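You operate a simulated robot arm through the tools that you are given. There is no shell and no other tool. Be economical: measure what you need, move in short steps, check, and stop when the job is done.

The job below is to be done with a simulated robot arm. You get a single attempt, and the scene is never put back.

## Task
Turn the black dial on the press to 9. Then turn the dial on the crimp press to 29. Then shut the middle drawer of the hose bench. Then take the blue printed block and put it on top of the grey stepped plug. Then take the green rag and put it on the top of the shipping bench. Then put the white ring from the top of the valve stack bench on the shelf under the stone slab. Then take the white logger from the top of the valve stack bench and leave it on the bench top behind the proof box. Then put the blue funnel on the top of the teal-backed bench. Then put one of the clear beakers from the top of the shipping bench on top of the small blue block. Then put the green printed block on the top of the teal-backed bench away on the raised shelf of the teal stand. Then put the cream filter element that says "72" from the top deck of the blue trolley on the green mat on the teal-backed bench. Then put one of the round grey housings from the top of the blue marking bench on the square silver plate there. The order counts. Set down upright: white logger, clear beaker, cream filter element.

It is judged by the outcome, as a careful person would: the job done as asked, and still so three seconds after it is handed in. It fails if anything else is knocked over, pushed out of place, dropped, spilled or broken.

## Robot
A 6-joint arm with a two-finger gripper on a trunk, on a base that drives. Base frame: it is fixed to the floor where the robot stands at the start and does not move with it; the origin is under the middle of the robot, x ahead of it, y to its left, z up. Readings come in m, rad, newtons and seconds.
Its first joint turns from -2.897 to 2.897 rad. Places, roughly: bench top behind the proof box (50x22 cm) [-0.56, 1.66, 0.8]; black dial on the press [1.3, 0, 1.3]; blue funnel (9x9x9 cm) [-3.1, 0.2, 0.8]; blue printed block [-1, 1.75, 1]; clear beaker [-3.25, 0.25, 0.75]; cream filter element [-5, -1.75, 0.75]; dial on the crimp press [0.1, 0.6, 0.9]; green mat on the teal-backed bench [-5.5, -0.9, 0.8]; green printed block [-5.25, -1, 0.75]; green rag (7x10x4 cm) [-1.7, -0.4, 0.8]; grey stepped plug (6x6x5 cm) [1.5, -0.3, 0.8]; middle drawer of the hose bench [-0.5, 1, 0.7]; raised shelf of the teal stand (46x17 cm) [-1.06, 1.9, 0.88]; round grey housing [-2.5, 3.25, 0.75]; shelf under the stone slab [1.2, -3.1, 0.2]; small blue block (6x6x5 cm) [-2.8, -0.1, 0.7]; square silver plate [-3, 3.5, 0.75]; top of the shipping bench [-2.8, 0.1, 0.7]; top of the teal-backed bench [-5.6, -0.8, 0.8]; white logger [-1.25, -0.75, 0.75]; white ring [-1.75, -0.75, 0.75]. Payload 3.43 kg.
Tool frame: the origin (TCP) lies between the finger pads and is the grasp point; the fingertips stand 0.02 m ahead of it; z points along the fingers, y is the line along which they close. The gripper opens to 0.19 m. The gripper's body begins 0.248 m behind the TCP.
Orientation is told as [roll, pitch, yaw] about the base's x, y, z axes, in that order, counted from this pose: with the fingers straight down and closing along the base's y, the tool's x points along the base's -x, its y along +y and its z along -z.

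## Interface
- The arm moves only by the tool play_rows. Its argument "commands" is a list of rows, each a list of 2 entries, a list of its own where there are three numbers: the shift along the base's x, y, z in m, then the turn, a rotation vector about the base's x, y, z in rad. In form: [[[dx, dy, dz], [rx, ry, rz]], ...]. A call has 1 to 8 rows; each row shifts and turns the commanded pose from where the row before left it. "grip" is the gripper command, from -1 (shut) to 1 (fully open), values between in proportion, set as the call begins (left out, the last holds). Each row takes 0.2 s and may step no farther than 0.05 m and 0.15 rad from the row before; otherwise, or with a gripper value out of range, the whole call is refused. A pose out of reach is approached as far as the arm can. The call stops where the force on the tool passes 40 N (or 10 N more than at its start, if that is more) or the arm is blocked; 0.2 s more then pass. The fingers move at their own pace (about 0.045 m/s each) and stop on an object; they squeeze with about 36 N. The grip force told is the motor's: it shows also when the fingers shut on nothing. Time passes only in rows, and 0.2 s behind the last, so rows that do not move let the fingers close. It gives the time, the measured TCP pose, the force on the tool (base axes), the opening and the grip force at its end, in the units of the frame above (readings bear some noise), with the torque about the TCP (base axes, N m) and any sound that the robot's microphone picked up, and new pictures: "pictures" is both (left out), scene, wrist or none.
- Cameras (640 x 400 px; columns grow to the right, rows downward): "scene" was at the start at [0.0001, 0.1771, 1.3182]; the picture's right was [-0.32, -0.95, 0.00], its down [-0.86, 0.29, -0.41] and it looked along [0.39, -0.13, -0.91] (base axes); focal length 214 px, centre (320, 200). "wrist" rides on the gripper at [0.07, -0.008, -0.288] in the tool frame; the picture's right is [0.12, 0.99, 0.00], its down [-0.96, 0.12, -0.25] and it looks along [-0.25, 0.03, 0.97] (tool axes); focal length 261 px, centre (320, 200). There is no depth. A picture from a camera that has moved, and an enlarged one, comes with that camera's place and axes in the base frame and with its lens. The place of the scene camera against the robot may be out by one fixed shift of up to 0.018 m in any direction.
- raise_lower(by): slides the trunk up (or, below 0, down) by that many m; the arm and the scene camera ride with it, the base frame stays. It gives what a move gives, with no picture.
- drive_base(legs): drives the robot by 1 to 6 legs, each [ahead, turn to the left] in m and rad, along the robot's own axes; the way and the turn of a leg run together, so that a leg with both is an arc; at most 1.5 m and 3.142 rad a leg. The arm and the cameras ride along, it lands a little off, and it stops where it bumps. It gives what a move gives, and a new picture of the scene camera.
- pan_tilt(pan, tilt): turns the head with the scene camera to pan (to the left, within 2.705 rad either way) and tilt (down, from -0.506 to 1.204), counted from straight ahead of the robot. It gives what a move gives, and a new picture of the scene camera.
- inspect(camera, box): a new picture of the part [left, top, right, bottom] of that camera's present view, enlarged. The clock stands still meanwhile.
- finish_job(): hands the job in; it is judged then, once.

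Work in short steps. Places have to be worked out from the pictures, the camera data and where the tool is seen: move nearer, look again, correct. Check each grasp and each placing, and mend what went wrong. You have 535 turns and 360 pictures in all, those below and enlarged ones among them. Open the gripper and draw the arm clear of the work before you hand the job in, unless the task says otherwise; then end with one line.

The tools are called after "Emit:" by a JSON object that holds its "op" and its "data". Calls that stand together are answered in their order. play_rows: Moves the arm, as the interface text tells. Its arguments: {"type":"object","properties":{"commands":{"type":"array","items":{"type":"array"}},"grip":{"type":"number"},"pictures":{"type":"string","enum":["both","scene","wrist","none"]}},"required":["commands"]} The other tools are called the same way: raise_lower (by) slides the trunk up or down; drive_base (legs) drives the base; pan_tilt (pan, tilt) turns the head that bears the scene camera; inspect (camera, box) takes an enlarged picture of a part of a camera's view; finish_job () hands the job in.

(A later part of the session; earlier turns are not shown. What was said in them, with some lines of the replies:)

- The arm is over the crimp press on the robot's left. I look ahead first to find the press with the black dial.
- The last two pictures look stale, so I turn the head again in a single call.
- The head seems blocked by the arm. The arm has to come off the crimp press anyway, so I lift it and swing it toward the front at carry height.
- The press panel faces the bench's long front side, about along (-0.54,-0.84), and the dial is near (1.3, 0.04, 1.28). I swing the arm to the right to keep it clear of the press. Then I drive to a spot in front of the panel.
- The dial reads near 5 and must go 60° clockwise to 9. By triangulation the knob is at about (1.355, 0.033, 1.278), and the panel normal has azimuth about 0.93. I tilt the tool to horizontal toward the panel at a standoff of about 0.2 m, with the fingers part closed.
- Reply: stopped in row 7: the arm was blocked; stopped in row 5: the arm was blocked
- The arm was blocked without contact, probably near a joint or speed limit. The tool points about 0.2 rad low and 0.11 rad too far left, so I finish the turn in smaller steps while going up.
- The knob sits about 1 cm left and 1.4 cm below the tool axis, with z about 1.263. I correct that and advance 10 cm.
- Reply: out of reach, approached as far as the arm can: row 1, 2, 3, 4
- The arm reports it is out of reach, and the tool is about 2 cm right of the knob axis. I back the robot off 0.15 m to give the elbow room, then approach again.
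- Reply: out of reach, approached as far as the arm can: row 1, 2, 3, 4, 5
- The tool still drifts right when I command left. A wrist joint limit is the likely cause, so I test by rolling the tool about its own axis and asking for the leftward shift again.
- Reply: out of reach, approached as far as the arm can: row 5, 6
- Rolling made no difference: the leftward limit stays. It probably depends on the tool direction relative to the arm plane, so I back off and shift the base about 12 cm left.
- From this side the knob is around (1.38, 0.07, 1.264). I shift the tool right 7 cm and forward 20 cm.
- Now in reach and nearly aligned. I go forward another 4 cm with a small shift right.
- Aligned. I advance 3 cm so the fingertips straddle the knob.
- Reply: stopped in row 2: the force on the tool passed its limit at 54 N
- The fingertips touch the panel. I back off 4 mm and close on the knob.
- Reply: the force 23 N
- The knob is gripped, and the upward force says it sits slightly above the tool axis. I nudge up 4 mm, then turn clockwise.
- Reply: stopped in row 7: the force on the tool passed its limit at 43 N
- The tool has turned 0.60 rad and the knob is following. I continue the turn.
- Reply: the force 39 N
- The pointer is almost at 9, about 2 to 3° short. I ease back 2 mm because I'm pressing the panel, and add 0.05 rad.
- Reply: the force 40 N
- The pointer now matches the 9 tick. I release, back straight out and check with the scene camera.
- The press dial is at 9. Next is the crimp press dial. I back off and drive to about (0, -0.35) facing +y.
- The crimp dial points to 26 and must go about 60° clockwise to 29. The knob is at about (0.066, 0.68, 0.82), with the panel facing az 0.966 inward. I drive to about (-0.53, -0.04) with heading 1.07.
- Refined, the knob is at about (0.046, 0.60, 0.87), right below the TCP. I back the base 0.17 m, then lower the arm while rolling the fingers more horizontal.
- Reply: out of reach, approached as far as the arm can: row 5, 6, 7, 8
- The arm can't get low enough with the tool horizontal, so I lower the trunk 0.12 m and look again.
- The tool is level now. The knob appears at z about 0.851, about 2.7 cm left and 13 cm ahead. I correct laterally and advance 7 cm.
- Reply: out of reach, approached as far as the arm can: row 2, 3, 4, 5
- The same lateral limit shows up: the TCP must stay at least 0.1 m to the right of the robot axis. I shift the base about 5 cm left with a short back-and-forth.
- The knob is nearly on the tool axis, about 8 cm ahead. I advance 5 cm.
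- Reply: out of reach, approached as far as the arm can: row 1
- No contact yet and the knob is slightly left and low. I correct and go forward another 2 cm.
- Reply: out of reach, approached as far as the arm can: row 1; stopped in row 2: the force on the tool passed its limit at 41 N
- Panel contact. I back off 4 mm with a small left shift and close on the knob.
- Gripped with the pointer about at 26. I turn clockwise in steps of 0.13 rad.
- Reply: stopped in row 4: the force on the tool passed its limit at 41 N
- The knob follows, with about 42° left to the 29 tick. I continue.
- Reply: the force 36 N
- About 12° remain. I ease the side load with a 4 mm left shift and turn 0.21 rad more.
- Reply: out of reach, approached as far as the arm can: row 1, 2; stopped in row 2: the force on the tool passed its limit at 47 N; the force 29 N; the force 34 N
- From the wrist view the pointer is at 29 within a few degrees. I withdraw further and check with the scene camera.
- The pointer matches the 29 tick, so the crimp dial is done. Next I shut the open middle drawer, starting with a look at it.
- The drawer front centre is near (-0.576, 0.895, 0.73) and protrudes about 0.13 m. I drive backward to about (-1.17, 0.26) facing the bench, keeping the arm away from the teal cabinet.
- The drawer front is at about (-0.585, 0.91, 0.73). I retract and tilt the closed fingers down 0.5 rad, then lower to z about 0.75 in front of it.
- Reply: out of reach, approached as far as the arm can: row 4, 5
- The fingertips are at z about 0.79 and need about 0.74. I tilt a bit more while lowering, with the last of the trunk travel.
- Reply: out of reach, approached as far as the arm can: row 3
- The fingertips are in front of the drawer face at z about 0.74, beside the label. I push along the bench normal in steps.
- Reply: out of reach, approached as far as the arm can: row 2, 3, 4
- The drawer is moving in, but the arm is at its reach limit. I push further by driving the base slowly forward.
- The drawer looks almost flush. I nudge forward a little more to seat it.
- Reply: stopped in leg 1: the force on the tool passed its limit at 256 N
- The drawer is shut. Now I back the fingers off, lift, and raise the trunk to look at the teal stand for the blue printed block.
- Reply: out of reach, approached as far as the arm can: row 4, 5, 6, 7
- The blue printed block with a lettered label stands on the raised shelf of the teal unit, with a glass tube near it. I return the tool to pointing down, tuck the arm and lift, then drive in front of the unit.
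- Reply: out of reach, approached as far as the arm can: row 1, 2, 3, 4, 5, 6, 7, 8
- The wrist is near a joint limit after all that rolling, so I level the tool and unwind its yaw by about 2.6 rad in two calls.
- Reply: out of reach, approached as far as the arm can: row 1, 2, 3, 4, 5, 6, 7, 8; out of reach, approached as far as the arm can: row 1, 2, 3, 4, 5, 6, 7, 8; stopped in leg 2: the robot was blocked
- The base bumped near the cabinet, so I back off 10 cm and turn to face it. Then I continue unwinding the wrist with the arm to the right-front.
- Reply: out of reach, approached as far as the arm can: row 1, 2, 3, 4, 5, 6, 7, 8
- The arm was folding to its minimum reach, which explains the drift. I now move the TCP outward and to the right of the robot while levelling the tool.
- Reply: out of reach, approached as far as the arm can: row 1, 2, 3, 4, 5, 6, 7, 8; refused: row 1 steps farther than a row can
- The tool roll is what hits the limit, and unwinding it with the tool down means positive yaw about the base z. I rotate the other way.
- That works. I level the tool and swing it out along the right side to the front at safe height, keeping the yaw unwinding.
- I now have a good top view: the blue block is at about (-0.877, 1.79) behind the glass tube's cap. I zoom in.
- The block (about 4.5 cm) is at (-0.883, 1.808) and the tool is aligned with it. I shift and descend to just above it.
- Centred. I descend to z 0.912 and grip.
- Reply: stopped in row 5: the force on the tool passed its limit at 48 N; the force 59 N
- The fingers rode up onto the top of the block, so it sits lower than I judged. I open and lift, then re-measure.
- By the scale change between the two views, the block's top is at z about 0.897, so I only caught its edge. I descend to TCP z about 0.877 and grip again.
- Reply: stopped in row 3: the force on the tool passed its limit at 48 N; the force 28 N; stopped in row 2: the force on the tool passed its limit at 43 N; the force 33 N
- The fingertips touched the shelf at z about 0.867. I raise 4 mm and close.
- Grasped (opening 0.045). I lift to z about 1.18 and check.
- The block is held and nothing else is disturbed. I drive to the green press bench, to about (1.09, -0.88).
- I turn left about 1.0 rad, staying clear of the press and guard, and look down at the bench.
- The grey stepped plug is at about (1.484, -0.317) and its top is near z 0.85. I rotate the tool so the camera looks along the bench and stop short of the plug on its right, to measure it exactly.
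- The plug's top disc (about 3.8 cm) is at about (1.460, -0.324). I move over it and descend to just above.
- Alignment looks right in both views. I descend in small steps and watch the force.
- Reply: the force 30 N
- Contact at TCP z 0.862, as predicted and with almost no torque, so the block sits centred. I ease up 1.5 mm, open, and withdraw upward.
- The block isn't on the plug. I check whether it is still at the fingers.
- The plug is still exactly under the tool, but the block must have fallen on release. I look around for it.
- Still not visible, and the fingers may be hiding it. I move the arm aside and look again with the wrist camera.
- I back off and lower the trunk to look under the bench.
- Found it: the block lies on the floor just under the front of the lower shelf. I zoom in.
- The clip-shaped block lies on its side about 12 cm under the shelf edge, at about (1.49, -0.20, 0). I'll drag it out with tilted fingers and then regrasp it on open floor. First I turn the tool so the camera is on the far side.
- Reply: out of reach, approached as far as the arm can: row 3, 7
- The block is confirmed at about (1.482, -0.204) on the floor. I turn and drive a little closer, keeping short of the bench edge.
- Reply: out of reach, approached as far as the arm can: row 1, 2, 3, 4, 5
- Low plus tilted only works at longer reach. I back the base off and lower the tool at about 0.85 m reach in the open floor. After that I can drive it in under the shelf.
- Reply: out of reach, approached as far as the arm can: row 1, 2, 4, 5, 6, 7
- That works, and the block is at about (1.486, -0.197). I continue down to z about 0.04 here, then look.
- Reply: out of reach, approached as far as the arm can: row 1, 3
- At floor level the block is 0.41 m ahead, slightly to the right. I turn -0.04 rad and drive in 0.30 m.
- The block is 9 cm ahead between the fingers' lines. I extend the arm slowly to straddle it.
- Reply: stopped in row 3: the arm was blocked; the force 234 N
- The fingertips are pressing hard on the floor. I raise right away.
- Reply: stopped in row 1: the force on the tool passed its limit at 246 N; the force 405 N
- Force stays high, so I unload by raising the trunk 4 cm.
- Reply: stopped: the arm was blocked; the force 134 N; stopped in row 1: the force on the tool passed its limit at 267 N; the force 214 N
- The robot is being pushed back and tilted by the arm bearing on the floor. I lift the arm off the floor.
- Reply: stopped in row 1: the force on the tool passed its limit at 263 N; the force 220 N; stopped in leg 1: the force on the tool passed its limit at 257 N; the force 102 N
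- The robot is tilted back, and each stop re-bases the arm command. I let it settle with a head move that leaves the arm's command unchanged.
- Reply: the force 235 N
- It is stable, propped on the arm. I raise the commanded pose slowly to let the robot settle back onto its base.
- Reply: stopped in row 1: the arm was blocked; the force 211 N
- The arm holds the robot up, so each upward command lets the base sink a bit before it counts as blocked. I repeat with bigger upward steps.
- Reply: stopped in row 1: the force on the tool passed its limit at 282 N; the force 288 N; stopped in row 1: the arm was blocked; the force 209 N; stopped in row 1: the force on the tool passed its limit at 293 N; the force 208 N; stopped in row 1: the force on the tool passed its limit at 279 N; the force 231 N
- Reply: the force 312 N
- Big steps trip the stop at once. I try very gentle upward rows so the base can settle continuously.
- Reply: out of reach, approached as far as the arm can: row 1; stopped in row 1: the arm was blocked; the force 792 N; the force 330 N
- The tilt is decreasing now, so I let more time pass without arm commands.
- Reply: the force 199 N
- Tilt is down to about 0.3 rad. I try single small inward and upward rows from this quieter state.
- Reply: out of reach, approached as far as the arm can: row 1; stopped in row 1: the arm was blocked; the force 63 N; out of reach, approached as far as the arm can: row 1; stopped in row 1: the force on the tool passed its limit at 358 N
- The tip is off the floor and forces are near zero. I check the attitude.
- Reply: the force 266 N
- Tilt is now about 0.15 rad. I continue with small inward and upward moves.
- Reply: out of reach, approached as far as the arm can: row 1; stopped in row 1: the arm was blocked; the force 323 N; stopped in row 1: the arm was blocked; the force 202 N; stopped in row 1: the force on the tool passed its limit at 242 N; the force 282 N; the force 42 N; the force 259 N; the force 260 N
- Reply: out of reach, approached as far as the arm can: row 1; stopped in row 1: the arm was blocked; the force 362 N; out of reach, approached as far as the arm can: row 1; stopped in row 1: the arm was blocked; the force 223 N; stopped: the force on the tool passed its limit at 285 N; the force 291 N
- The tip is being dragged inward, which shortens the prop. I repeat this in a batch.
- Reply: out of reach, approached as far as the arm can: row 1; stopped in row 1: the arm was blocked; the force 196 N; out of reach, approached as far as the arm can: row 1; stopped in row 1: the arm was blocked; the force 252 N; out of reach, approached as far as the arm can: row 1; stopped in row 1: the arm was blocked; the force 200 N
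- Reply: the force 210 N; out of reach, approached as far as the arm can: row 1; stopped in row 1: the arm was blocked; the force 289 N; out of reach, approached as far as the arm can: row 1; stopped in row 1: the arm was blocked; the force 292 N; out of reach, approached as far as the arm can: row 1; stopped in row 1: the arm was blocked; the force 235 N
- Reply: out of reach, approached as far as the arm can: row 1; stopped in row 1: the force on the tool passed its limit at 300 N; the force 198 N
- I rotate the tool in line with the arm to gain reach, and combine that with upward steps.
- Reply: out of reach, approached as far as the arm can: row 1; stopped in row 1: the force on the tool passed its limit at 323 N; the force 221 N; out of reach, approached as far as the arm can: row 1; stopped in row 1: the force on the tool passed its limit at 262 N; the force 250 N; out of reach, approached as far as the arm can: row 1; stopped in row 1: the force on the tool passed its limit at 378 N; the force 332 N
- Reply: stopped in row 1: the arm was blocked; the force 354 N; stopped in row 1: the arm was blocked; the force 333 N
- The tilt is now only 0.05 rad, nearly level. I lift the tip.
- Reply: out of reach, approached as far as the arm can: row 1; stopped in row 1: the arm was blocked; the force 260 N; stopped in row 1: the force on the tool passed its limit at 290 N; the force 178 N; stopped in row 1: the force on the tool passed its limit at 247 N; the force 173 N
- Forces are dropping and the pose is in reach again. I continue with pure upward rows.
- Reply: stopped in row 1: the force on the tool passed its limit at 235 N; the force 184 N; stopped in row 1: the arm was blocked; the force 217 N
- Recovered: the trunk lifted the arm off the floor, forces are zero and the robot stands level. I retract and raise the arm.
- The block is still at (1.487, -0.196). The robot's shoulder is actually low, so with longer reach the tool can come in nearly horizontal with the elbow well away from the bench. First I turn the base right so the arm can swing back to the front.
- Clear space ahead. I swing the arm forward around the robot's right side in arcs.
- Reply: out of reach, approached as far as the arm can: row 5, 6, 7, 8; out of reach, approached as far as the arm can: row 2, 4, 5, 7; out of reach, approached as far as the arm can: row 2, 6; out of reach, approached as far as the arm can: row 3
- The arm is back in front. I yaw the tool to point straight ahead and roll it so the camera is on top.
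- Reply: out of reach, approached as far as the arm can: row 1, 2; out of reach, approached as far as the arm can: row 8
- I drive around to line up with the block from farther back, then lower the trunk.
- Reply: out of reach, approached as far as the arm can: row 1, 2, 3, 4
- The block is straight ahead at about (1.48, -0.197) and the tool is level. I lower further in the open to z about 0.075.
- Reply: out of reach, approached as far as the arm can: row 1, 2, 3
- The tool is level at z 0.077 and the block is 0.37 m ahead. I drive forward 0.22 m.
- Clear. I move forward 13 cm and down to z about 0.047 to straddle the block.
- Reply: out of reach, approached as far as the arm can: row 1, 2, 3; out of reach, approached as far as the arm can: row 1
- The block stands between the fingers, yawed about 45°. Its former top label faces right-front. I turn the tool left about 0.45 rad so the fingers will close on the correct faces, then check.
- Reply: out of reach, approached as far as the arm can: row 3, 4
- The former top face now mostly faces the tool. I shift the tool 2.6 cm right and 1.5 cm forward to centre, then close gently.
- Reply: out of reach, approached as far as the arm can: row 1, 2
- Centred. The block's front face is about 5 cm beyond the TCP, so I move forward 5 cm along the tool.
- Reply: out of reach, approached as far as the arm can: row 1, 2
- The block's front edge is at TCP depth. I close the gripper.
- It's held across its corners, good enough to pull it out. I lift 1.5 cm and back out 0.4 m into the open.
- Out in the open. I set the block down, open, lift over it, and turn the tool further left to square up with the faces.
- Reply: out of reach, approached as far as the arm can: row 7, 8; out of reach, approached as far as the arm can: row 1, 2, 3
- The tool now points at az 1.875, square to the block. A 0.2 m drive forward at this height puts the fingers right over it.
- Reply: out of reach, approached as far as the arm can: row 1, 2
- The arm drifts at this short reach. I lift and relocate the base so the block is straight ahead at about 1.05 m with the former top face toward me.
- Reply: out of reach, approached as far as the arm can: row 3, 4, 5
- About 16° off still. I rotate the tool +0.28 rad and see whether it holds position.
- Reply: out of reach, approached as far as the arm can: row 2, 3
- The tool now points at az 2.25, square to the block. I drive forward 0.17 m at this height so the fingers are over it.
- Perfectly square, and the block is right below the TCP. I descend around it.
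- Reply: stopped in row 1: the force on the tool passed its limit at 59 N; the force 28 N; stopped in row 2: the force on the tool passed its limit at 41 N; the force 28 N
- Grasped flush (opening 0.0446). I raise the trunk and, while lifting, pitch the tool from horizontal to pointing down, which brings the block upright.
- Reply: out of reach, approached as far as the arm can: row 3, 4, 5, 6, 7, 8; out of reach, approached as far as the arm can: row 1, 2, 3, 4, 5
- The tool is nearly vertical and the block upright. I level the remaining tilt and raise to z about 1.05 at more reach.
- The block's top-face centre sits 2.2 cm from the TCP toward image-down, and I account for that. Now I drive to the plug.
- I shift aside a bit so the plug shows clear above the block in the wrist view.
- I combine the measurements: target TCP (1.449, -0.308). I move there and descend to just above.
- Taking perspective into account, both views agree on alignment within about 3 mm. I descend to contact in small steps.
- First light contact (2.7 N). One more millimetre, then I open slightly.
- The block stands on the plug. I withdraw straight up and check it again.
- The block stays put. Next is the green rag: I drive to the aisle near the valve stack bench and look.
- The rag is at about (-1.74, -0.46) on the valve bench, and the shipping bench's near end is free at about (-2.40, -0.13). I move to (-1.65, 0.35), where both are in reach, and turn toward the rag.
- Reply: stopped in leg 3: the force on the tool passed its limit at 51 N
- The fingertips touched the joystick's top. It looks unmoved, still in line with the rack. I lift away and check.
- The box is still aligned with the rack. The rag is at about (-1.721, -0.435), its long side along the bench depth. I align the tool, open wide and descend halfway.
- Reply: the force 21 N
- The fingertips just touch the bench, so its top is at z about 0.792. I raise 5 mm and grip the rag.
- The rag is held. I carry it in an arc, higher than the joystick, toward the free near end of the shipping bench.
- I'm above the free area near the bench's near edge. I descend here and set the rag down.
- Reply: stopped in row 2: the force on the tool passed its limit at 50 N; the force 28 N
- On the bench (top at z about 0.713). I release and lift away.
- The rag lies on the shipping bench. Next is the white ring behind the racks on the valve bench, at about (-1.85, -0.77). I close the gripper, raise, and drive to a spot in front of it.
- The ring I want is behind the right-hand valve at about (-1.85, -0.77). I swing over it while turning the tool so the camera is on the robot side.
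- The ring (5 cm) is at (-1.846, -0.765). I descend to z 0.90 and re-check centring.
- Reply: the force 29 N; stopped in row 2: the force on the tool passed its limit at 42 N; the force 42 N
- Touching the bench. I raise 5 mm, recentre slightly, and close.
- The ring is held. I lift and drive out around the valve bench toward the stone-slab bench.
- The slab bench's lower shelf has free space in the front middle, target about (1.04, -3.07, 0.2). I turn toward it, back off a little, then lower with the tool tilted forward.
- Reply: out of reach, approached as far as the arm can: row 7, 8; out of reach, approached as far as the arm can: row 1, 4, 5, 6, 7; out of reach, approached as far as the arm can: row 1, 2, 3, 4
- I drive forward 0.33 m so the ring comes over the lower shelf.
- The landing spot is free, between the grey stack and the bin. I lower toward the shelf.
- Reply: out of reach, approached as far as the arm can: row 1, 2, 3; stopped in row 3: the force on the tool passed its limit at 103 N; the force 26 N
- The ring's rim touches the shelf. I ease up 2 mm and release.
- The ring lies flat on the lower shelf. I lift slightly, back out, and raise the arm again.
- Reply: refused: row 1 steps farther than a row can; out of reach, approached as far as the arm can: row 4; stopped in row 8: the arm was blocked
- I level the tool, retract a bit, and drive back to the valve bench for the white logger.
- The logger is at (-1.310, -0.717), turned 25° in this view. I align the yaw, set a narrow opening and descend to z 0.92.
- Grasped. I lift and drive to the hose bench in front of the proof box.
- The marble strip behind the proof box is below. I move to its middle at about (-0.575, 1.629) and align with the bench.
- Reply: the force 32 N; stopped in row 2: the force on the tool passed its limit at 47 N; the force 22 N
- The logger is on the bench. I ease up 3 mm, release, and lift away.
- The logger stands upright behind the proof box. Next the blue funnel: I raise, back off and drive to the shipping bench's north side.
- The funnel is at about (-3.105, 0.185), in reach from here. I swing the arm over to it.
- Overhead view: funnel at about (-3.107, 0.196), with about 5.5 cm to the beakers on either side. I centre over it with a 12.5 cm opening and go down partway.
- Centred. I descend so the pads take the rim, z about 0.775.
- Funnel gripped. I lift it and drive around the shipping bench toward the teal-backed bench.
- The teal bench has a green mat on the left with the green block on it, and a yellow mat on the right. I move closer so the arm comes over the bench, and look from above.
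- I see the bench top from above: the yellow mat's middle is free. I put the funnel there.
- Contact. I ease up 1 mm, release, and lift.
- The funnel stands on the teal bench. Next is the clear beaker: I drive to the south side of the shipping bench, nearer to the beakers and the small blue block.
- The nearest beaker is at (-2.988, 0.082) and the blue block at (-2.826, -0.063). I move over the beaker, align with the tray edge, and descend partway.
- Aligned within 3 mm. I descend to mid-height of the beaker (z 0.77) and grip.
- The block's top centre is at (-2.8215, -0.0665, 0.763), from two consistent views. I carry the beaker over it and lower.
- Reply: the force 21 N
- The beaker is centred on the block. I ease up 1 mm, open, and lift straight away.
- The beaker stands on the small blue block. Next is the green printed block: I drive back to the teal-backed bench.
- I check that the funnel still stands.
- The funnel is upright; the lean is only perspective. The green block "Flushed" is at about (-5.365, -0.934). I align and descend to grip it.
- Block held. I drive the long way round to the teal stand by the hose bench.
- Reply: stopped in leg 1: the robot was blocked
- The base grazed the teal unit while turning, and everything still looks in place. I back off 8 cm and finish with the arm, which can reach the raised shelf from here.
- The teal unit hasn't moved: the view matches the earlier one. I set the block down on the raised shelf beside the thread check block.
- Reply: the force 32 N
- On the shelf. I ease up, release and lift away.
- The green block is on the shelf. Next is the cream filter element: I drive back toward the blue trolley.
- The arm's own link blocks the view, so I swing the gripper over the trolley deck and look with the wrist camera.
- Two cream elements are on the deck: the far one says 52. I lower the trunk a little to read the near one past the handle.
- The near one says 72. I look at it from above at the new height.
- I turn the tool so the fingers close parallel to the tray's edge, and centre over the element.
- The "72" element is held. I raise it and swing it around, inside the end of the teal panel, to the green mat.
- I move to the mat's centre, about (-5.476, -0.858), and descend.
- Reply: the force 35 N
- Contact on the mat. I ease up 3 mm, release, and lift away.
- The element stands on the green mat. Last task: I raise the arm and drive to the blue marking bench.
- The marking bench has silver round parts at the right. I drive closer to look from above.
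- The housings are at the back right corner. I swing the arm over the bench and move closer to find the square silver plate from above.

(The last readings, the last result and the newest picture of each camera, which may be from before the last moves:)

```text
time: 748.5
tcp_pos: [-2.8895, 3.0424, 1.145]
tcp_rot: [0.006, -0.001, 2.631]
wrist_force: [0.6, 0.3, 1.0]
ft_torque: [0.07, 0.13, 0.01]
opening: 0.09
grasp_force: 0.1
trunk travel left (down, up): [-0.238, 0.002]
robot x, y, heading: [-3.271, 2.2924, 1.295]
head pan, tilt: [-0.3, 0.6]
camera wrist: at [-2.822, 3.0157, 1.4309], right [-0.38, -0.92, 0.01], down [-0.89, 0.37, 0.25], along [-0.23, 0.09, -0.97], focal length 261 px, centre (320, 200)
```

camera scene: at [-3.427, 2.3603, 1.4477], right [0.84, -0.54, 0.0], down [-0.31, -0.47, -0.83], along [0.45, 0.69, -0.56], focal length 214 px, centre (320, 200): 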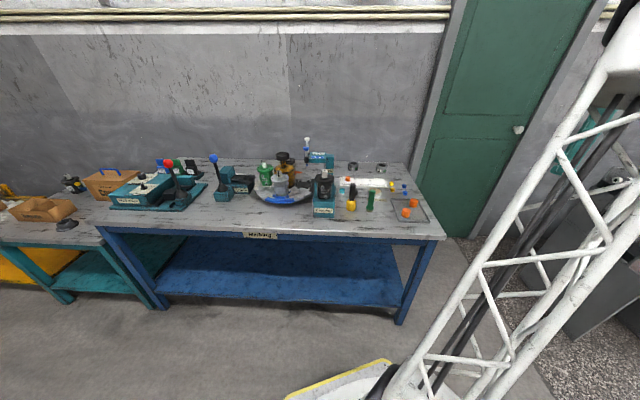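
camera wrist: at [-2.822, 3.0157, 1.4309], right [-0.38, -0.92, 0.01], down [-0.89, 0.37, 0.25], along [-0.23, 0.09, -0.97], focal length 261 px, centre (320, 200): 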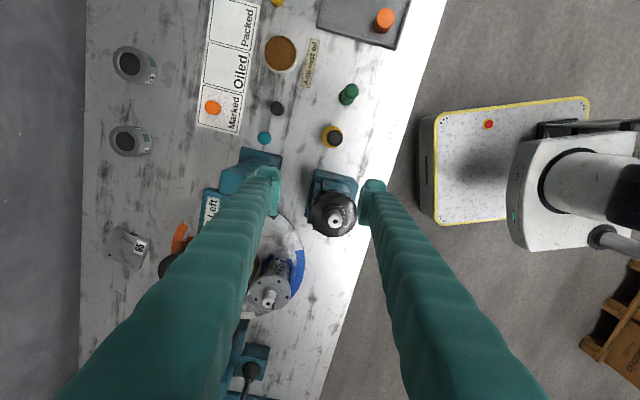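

Found: square silver plate "69" at about (-2.887, 3.574) and round grey housings at (-2.53, 3.34) and (-2.67, 3.43), all deep on the bench. I move the base close to the bench front.

Emit:
{"op": "drive_base", "data": {"legs": [[0, 0.365], [0.42, 0], [0, -0.69]]}}

Emit:
{"op": "play_rows", "data": {"commands": [[[0, 0, 0], [0, 0, 0]]], "pictures": "wrist"}}

```text
time: 751.9
tcp_pos: [-3.2126, 3.471, 1.1409]
tcp_rot: [0.009, -0.004, 2.991]
wrist_force: [-0.5, 0.8, 0.2]
ft_torque: [-0.03, -0.11, -0.01]
opening: 0.0901
grasp_force: 0.1
trunk travel left (down, up): [-0.238, 0.002]
robot x, y, heading: [-3.3126, 2.6337, 1.653]
head pan, tilt: [-0.3, 0.6]
stopped in leg 2: the robot was blocked; the commanded pose is now the measured one
camera scene: at [-3.4817, 2.6413, 1.4476], right [0.98, -0.21, 0.0], down [-0.12, -0.55, -0.83], along [0.18, 0.81, -0.57], focal length 214 px, centre (320, 200)
```

scene: 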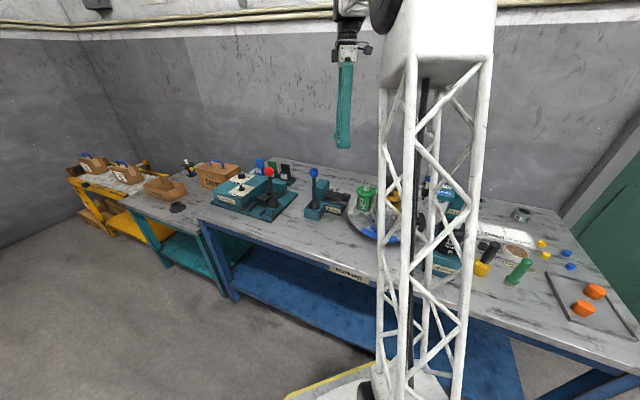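

```text
time: 752.3
tcp_pos: [-3.2146, 3.4715, 1.1397]
tcp_rot: [0.012, -0.003, 2.993]
wrist_force: [-0.2, -0.4, 0.1]
ft_torque: [-0.01, -0.03, -0.02]
opening: 0.0906
grasp_force: 0.0
trunk travel left (down, up): [-0.238, 0.002]
robot x, y, heading: [-3.3093, 2.6382, 1.655]
head pan, tilt: [-0.3, 0.6]
camera wrist: at [-3.1428, 3.4715, 1.4274], right [-0.03, -1.0, 0.01], down [-0.97, 0.03, 0.25], along [-0.25, 0.0, -0.97], focal length 261 px, centre (320, 200)
```

wrist: 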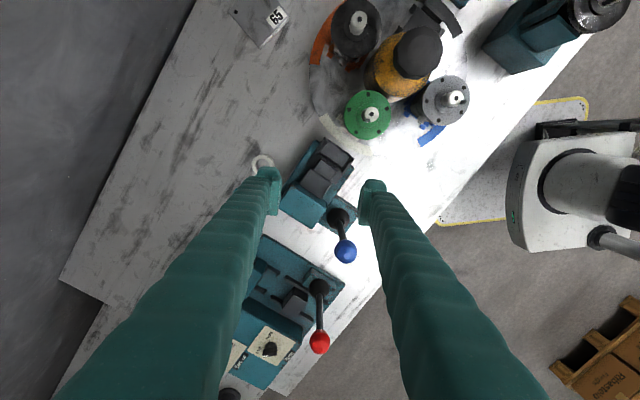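

The base corner touched the bench front while turned. I back off slightly, square up to the bench, then move in.

Emit:
{"op": "drive_base", "data": {"legs": [[-0.06, 0], [0, -0.69], [0.13, 0]]}}

Emit:
{"op": "play_rows", "data": {"commands": [[[0, 0, 0], [0, 0, 0]]], "pictures": "wrist"}}

```text
time: 756.1
tcp_pos: [-2.6202, 3.2599, 1.1407]
tcp_rot: [0.011, -0.004, 2.295]
wrist_force: [0.1, -0.1, 0.1]
ft_torque: [0.02, -0.01, 0.03]
opening: 0.0905
grasp_force: 0.0
trunk travel left (down, up): [-0.238, 0.002]
robot x, y, heading: [-3.2281, 2.6809, 0.957]
head pan, tilt: [-0.3, 0.6]
camera scene: at [-3.3554, 2.7965, 1.4476], right [0.61, -0.79, 0.0], down [-0.45, -0.35, -0.83], along [0.65, 0.5, -0.56], focal length 214 px, centre (320, 200)
```

scene: 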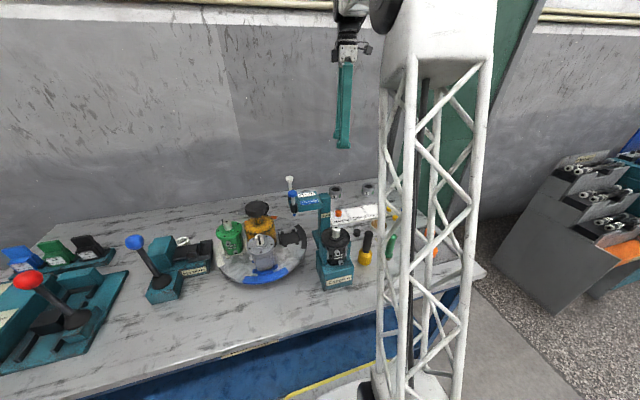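

```text
time: 756.5
tcp_pos: [-2.6203, 3.2602, 1.1407]
tcp_rot: [0.008, -0.003, 2.296]
wrist_force: [-0.2, 0.5, 0.4]
ft_torque: [-0.02, 0.01, -0.03]
opening: 0.0905
grasp_force: 0.0
trunk travel left (down, up): [-0.238, 0.002]
robot x, y, heading: [-3.2332, 2.6794, 0.959]
head pan, tilt: [-0.3, 0.6]
camera wrist: at [-2.5652, 3.2137, 1.4275], right [-0.67, -0.75, 0.01], down [-0.72, 0.65, 0.25], along [-0.19, 0.16, -0.97], focal length 261 px, centre (320, 200)
```

wrist: 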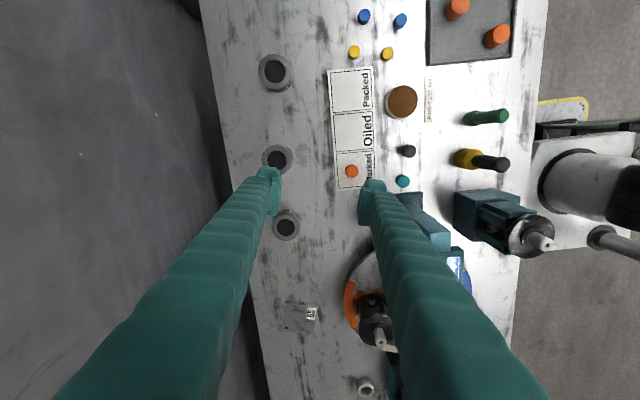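

Emit:
{"op": "inspect", "data": {"camera": "wrist", "box": [250, 190, 350, 260]}}

Emit:
{"op": "inspect", "data": {"camera": "wrist", "box": [250, 270, 350, 360]}}

```text
5.71 times, centred on (300, 225) of wrist
camera zoom: at [-2.5652, 3.2137, 1.4275], right [-0.67, -0.75, 0.01], down [-0.72, 0.65, 0.25], along [-0.19, 0.16, -0.97], focal length 1489 px, centre (434, 57)
```

zoom: 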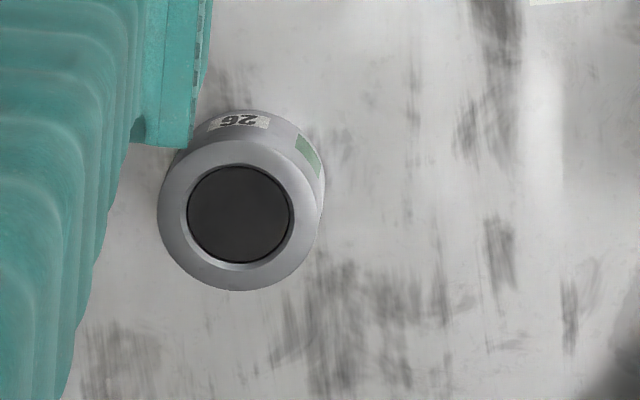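

```text
4.44 times, centred on (300, 315) of wrist
camera zoom: at [-2.5652, 3.2137, 1.4275], right [-0.67, -0.75, 0.01], down [-0.72, 0.65, 0.25], along [-0.19, 0.16, -0.97], focal length 1158 px, centre (409, -311)
```

zoom: 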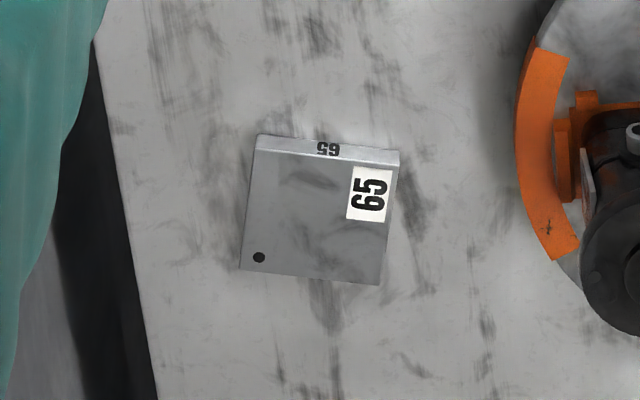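

Housing "26" nearest the plate is at (-2.679, 3.427) with its top at z about 0.83. The plate "65" centre is at about (-2.910, 3.593). I move 3 cm closer, rotate the tool and go over the housing.

Emit:
{"op": "drive_base", "data": {"legs": [[0.03, 0]]}}

Emit:
{"op": "play_rows", "data": {"commands": [[[-0.01, 0.015, 0], [0, 0, -0.134]], [[-0.01, 0.015, 0], [0, 0, -0.134]], [[-0.01, 0.018, 0], [0, 0, -0.134]], [[-0.01, 0.018, 0], [0, 0, -0.134]], [[-0.01, 0.018, 0], [0, 0, -0.134]], [[-0.01, 0.018, 0], [0, 0, -0.134]], [[-0.01, 0.018, 0], [0, 0, -0.134]], [[-0.006, 0.018, 0], [0, 0, -0.134]]], "grip": 0.2, "pictures": "none"}}

Emit:
{"op": "play_rows", "data": {"commands": [[[0, 0.003, 0], [0, 0, -0.134]], [[0, 0, 0], [0, 0, -0.13]]], "pictures": "wrist"}}

```text
time: 757.3
tcp_pos: [-2.6179, 3.2658, 1.1411]
tcp_rot: [0.01, -0.002, 2.295]
wrist_force: [0.1, 0.7, 0.3]
ft_torque: [-0.21, -0.1, 0.0]
opening: 0.0901
grasp_force: 0.0
trunk travel left (down, up): [-0.238, 0.002]
robot x, y, heading: [-3.2315, 2.6891, 0.932]
head pan, tilt: [-0.3, 0.6]
camera scene: at [-3.351, 2.8062, 1.4476], right [0.59, -0.81, 0.0], down [-0.45, -0.34, -0.83], along [0.66, 0.49, -0.56], focal length 214 px, centre (320, 200)
```

scene: 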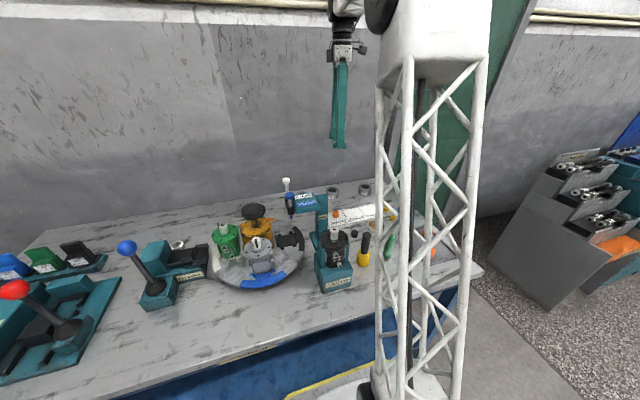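

```text
time: 759.1
tcp_pos: [-2.6933, 3.4044, 1.1417]
tcp_rot: [0.01, -0.005, 1.22]
wrist_force: [0.3, -0.4, 0.2]
ft_torque: [0.08, 0.07, 0.02]
opening: 0.1139
grasp_force: 0.1
trunk travel left (down, up): [-0.238, 0.002]
robot x, y, heading: [-3.2307, 2.6877, 0.934]
head pan, tilt: [-0.3, 0.6]
```

```text
time: 759.7
tcp_pos: [-2.6927, 3.4065, 1.1409]
tcp_rot: [0.01, -0.004, 0.956]
wrist_force: [0.6, -0.1, -0.1]
ft_torque: [-0.02, 0.0, 0.01]
opening: 0.1139
grasp_force: 0.0
trunk travel left (down, up): [-0.238, 0.002]
robot x, y, heading: [-3.2262, 2.6889, 0.937]
head pan, tilt: [-0.3, 0.6]
camera wrist: at [-2.7256, 3.3417, 1.4272], right [-0.88, 0.47, 0.01], down [0.46, 0.85, 0.25], along [0.11, 0.23, -0.97], focal length 261 px, centre (320, 200)
```

wrist: 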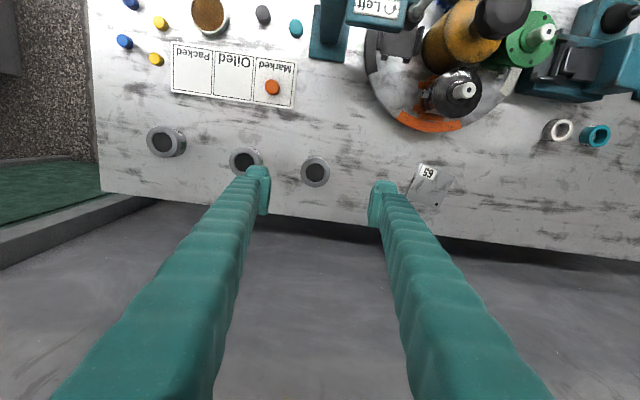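

Emit:
{"op": "play_rows", "data": {"commands": [[[0.014, 0.015, -0.03], [0, 0, 0]], [[0, 0, -0.045], [0, 0, 0]], [[0, 0, -0.045], [0, 0, 0]], [[0, 0, -0.045], [0, 0, 0]], [[0, 0, -0.045], [0, 0, 0]], [[0, 0, -0.04], [0, 0, 0]]], "pictures": "wrist"}}

```text
time: 761.1
tcp_pos: [-2.679, 3.4214, 0.8923]
tcp_rot: [0.01, -0.006, 0.957]
wrist_force: [-1.0, -0.9, 0.8]
ft_torque: [0.09, -0.05, -0.01]
opening: 0.1141
grasp_force: 0.1
trunk travel left (down, up): [-0.238, 0.002]
robot x, y, heading: [-3.2296, 2.6869, 0.937]
head pan, tilt: [-0.3, 0.6]
camera wrist: at [-2.7121, 3.356, 1.1784], right [-0.88, 0.47, 0.01], down [0.46, 0.85, 0.25], along [0.11, 0.23, -0.97], focal length 261 px, centre (320, 200)
```

wrist: 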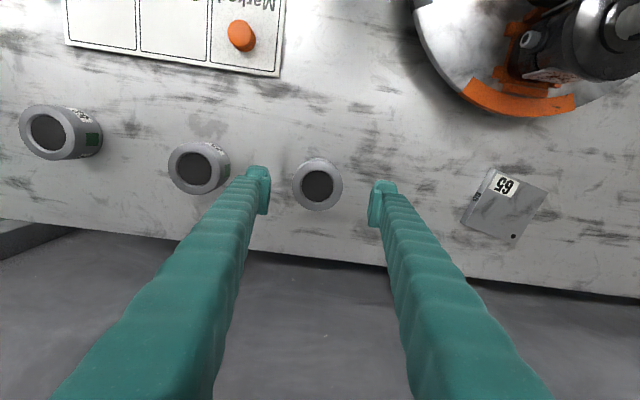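

Emit:
{"op": "play_rows", "data": {"commands": [[[0.0035, -0.001, -0.035], [0, 0, 0]], [[0, 0, -0.03], [0, 0, 0]], [[0, 0, -0.01], [0, 0, 0]]], "pictures": "none"}}

Emit:
{"op": "inspect", "data": {"camera": "wrist", "box": [230, 130, 410, 250]}}

```text
time: 761.9
tcp_pos: [-2.6748, 3.4201, 0.8169]
tcp_rot: [0.01, -0.004, 0.959]
wrist_force: [-1.9, 0.2, 9.7]
ft_torque: [-0.36, -0.47, -0.09]
opening: 0.1138
grasp_force: 0.0
trunk travel left (down, up): [-0.238, 0.002]
robot x, y, heading: [-3.2304, 2.6902, 0.936]
head pan, tilt: [-0.3, 0.6]
```

```text
3.33 times, centred on (320, 190) of wrist
camera zoom: at [-2.7077, 3.3548, 1.1034], right [-0.88, 0.47, 0.01], down [0.46, 0.85, 0.25], along [0.11, 0.23, -0.97], focal length 869 px, centre (320, 233)
```

zoom: 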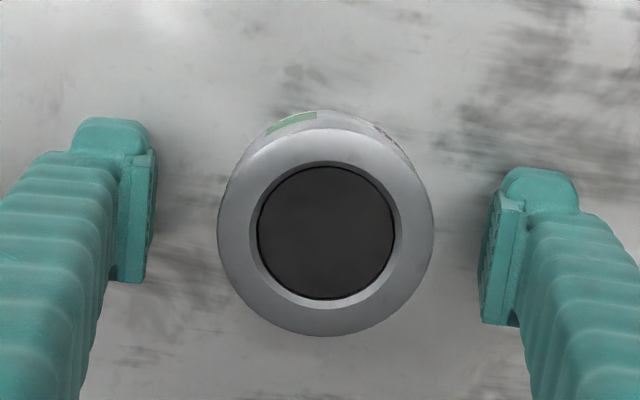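

Just touching the bench. I raise 4 mm and grip the housing.

Emit:
{"op": "play_rows", "data": {"commands": [[[0, 0, 0.005], [0, 0, 0]], [[0, 0, 0], [0, 0, 0]], [[0, 0, 0], [0, 0, 0]], [[0, 0, 0], [0, 0, 0]], [[0, 0, 0], [0, 0, 0]]], "grip": -1, "pictures": "none"}}

Emit:
{"op": "play_rows", "data": {"commands": [[[0, 0, 0.03], [0, 0, 0]], [[0, 0, 0.05], [0, 0, 0]], [[0, 0, 0.03], [0, 0, 0]]], "pictures": "wrist"}}

Emit:
{"op": "inspect", "data": {"camera": "wrist", "box": [440, 150, 560, 250]}}

```text
time: 763.1
tcp_pos: [-2.675, 3.4193, 0.8213]
tcp_rot: [0.01, -0.007, 0.959]
wrist_force: [0.0, 0.5, 0.2]
ft_torque: [0.01, 0.01, -0.02]
opening: 0.0683
grasp_force: 35.7
trunk travel left (down, up): [-0.238, 0.002]
robot x, y, heading: [-3.2312, 2.6884, 0.934]
head pan, tilt: [-0.3, 0.6]
```

```text
time: 763.9
tcp_pos: [-2.6735, 3.421, 0.9296]
tcp_rot: [0.01, -0.003, 0.957]
wrist_force: [0.2, 0.0, -4.0]
ft_torque: [0.0, 0.02, -0.01]
opening: 0.0683
grasp_force: 36.1
trunk travel left (down, up): [-0.238, 0.002]
robot x, y, heading: [-3.2289, 2.6875, 0.931]
head pan, tilt: [-0.3, 0.6]
camera wrist: at [-2.7066, 3.3565, 1.2157], right [-0.88, 0.47, 0.01], down [0.46, 0.85, 0.25], along [0.11, 0.23, -0.97], focal length 261 px, centre (320, 200)
```

wrist: 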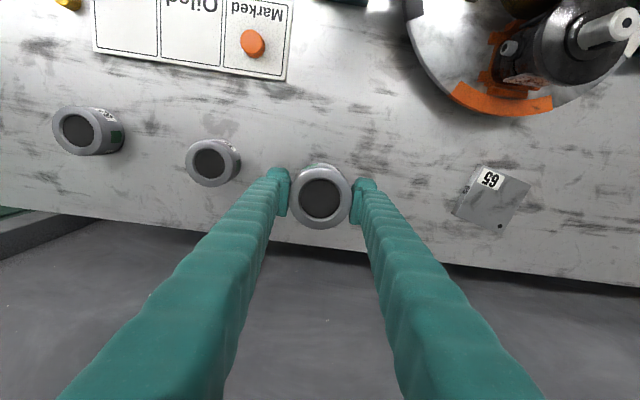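

```text
4.00 times, centred on (500, 200) of wrist
camera zoom: at [-2.7066, 3.3565, 1.2157], right [-0.88, 0.47, 0.01], down [0.46, 0.85, 0.25], along [0.11, 0.23, -0.97], focal length 1043 px, centre (-400, 200)
```

zoom: 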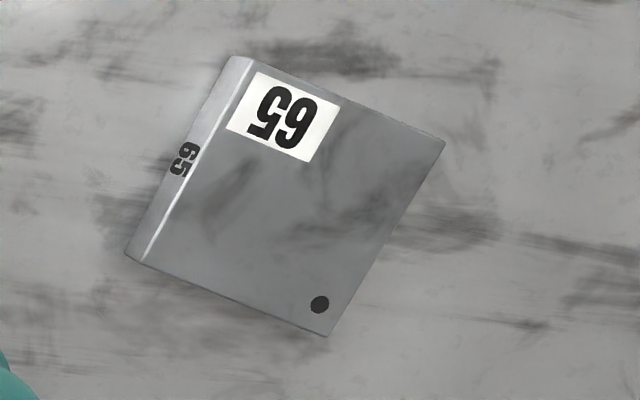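

The plate's centre is at (-2.902, 3.582). I carry the housing over it and lower.

Emit:
{"op": "play_rows", "data": {"commands": [[[-0.0381, 0.0268, 0.005], [0, 0, 0]], [[-0.0381, 0.0268, 0.005], [0, 0, 0]], [[-0.0381, 0.0268, 0], [0, 0, 0]], [[-0.0381, 0.0268, 0], [0, 0, 0]], [[-0.0381, 0.0268, 0], [0, 0, 0]], [[-0.0381, 0.0268, 0], [0, 0, 0]]], "pictures": "wrist"}}

```text
time: 765.3
tcp_pos: [-2.9015, 3.5822, 0.939]
tcp_rot: [0.01, -0.005, 0.96]
wrist_force: [0.7, -0.6, -3.1]
ft_torque: [0.13, 0.22, -0.03]
opening: 0.0681
grasp_force: 35.8
trunk travel left (down, up): [-0.238, 0.002]
robot x, y, heading: [-3.2312, 2.6864, 0.937]
head pan, tilt: [-0.3, 0.6]
camera wrist: at [-2.935, 3.5163, 1.2261], right [-0.88, 0.47, 0.01], down [0.46, 0.85, 0.25], along [0.11, 0.23, -0.97], focal length 261 px, centre (320, 200)
```

wrist: 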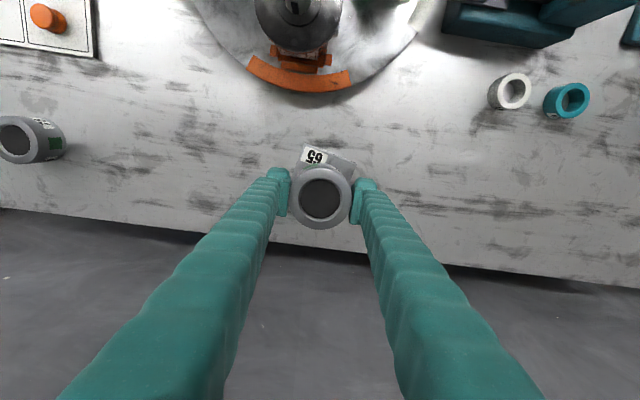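

Aligned with the plate. I descend to contact.

Emit:
{"op": "play_rows", "data": {"commands": [[[0, 0, -0.045], [0, 0, 0]], [[0, 0, -0.04], [0, 0, 0]]], "pictures": "none"}}

Emit:
{"op": "play_rows", "data": {"commands": [[[0, 0, -0.006], [0, 0, 0]], [[0, 0, -0.004], [0, 0, 0]]], "pictures": "none"}}

Emit:
{"op": "play_rows", "data": {"commands": [[[0, 0, -0.004], [0, 0, 0]], [[0, 0, -0.003], [0, 0, 0]]], "pictures": "none"}}

```text
time: 765.9
tcp_pos: [-2.9016, 3.5813, 0.8564]
tcp_rot: [0.01, -0.004, 0.957]
wrist_force: [-0.1, -0.4, -2.0]
ft_torque: [0.09, -0.08, -0.01]
opening: 0.0684
grasp_force: 36.2
trunk travel left (down, up): [-0.238, 0.002]
robot x, y, heading: [-3.2331, 2.6883, 0.938]
head pan, tilt: [-0.3, 0.6]
```

```text
time: 766.5
tcp_pos: [-2.9025, 3.581, 0.845]
tcp_rot: [0.009, -0.005, 0.96]
wrist_force: [1.5, -0.3, -3.6]
ft_torque: [-0.01, 0.0, 0.01]
opening: 0.0685
grasp_force: 36.0
trunk travel left (down, up): [-0.238, 0.002]
robot x, y, heading: [-3.2305, 2.688, 0.932]
head pan, tilt: [-0.3, 0.6]
```

```text
time: 767.1
tcp_pos: [-2.9037, 3.5807, 0.8407]
tcp_rot: [0.009, -0.004, 0.96]
wrist_force: [0.3, 0.1, -3.2]
ft_torque: [0.03, 0.02, 0.0]
opening: 0.0684
grasp_force: 35.8
trunk travel left (down, up): [-0.238, 0.002]
robot x, y, heading: [-3.2307, 2.6871, 0.932]
head pan, tilt: [-0.3, 0.6]
```

Emit:
{"op": "play_rows", "data": {"commands": [[[0, 0, -0.003], [0, 0, 0]], [[0, 0, -0.003], [0, 0, 0]]], "pictures": "none"}}

Emit:
{"op": "play_rows", "data": {"commands": [[[0, 0, -0.003], [0, 0, 0]], [[0, 0, -0.003], [0, 0, 0]]], "pictures": "none"}}

```text
time: 767.7
tcp_pos: [-2.9029, 3.5825, 0.8363]
tcp_rot: [0.012, -0.006, 0.959]
wrist_force: [2.7, -0.3, 29.1]
ft_torque: [-0.83, 0.43, 0.1]
opening: 0.0685
grasp_force: 36.1
trunk travel left (down, up): [-0.238, 0.002]
robot x, y, heading: [-3.2302, 2.6844, 0.932]
head pan, tilt: [-0.3, 0.6]
```

```text
time: 768.2
tcp_pos: [-2.9036, 3.5815, 0.8344]
tcp_rot: [0.01, -0.009, 0.959]
wrist_force: [-2.0, -5.6, 18.8]
ft_torque: [-0.68, -0.01, -0.07]
opening: 0.0689
grasp_force: 35.8
trunk travel left (down, up): [-0.238, 0.002]
robot x, y, heading: [-3.2354, 2.6877, 0.936]
head pan, tilt: [-0.3, 0.6]
stopped in row 2: the force on the tool passed its limit at 63 N (the readings are from after the stop); the commanded pose is now the measured one
```

The housing is on the plate. I ease up 3 mm, release, lift and check.

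Emit:
{"op": "play_rows", "data": {"commands": [[[0, 0, 0.003], [0, 0, 0]], [[0, 0, 0], [0, 0, 0]]], "pictures": "none"}}

Emit:
{"op": "play_rows", "data": {"commands": [[[0, 0, 0], [0, 0, 0]], [[0, 0, 0], [0, 0, 0]], [[0, 0, 0], [0, 0, 0]], [[0, 0, 0.03], [0, 0, 0]], [[0, 0, 0.05], [0, 0, 0]], [[0, 0, 0.05], [0, 0, 0]], [[0, 0, 0.05], [0, 0, 0]], [[0, 0, 0.05], [0, 0, 0]]], "grip": 0.1, "pictures": "wrist"}}

Emit:
{"op": "inspect", "data": {"camera": "wrist", "box": [260, 110, 380, 220]}}

```text
time: 768.8
tcp_pos: [-2.9031, 3.5808, 0.8354]
tcp_rot: [0.012, -0.007, 0.958]
wrist_force: [1.5, -1.1, 0.8]
ft_torque: [-0.09, -0.16, -0.01]
opening: 0.0684
grasp_force: 35.9
trunk travel left (down, up): [-0.238, 0.002]
robot x, y, heading: [-3.2309, 2.6863, 0.937]
head pan, tilt: [-0.3, 0.6]
```

```text
time: 770.6
tcp_pos: [-2.9034, 3.5838, 1.0632]
tcp_rot: [0.011, -0.008, 0.958]
wrist_force: [-0.1, 0.1, -0.3]
ft_torque: [-0.06, 0.06, -0.03]
opening: 0.1043
grasp_force: 0.0
trunk travel left (down, up): [-0.238, 0.002]
robot x, y, heading: [-3.2271, 2.6908, 0.935]
head pan, tilt: [-0.3, 0.6]
camera wrist: at [-2.9361, 3.5164, 1.3497], right [-0.88, 0.47, 0.01], down [0.46, 0.85, 0.26], along [0.11, 0.23, -0.97], focal length 261 px, centre (320, 200)
```

wrist: 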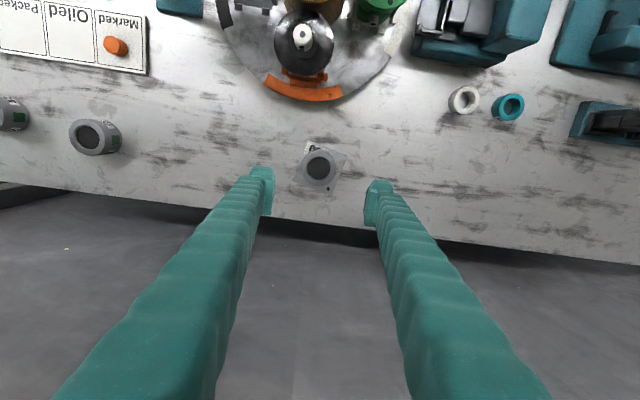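

```text
3.64 times, centred on (320, 165) of wrist
camera zoom: at [-2.9361, 3.5164, 1.3497], right [-0.88, 0.47, 0.01], down [0.46, 0.85, 0.26], along [0.11, 0.23, -0.97], focal length 948 px, centre (320, 327)
```

zoom: 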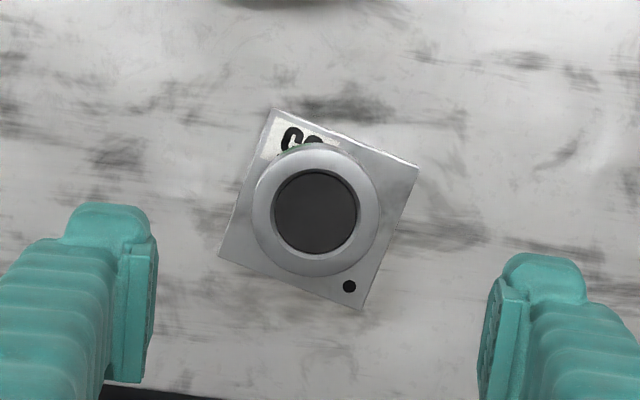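

The housing sits centred on the silver plate. I draw the arm and robot clear of the bench.

Emit:
{"op": "play_rows", "data": {"commands": [[[0, 0, 0.045], [0, 0, 0]], [[-0.02, -0.03, 0.03], [0, 0, 0]], [[-0.02, -0.03, 0], [0, 0, 0]]], "pictures": "none"}}

Emit:
{"op": "drive_base", "data": {"legs": [[-0.6, 0]]}}

Emit:
{"op": "pan_tilt", "data": {"pan": 0.1, "tilt": 0.5}}

```text
time: 771.4
tcp_pos: [-2.9445, 3.521, 1.1392]
tcp_rot: [0.01, -0.005, 0.959]
wrist_force: [1.3, 0.6, -1.1]
ft_torque: [-0.12, 0.06, -0.01]
opening: 0.1045
grasp_force: 0.0
trunk travel left (down, up): [-0.238, 0.002]
robot x, y, heading: [-3.2296, 2.6872, 0.94]
head pan, tilt: [-0.3, 0.6]
```

```text
time: 774.8
tcp_pos: [-3.3084, 3.0332, 1.1394]
tcp_rot: [0.009, -0.007, 0.964]
wrist_force: [1.6, -0.2, 0.5]
ft_torque: [-0.01, 0.02, 0.0]
opening: 0.1045
grasp_force: 0.2
trunk travel left (down, up): [-0.238, 0.002]
robot x, y, heading: [-3.5898, 2.1977, 0.948]
head pan, tilt: [-0.3, 0.6]
camera scene: at [-3.7121, 2.3148, 1.4476], right [0.6, -0.8, 0.0], down [-0.45, -0.34, -0.83], along [0.66, 0.49, -0.56], focal length 214 px, centre (320, 200)
```

scene: 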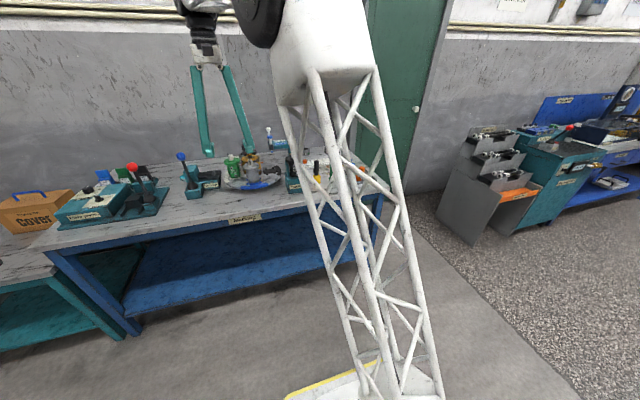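

```text
time: 775.7
tcp_pos: [-3.3084, 3.0321, 1.1395]
tcp_rot: [0.012, -0.007, 0.964]
wrist_force: [-1.0, 0.1, -0.3]
ft_torque: [-0.01, 0.01, -0.01]
opening: 0.1045
grasp_force: 0.0
trunk travel left (down, up): [-0.238, 0.002]
robot x, y, heading: [-3.5892, 2.1958, 0.943]
head pan, tilt: [0.099, 0.499]
camera scene: at [-3.7368, 2.3404, 1.4567], right [0.86, -0.51, 0.0], down [-0.24, -0.41, -0.88], along [0.45, 0.76, -0.48], focal length 214 px, centre (320, 200)
```

scene: 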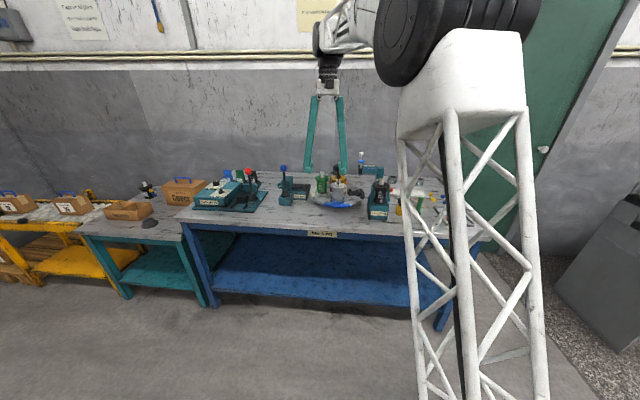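

All twelve steps are done in order, the gripper is open and the arm is clear. I hand the job in.

Emit:
{"op": "finish_job", "data": {}}

```text
The job is handed in.
```

All twelve steps were done in the order asked and the job is handed in. Along the way the blue printed block fell on its first placing and was picked up from the floor and placed again. The fingers and base also lightly touched the joystick, the teal stand and the marking bench, and nothing looked moved.
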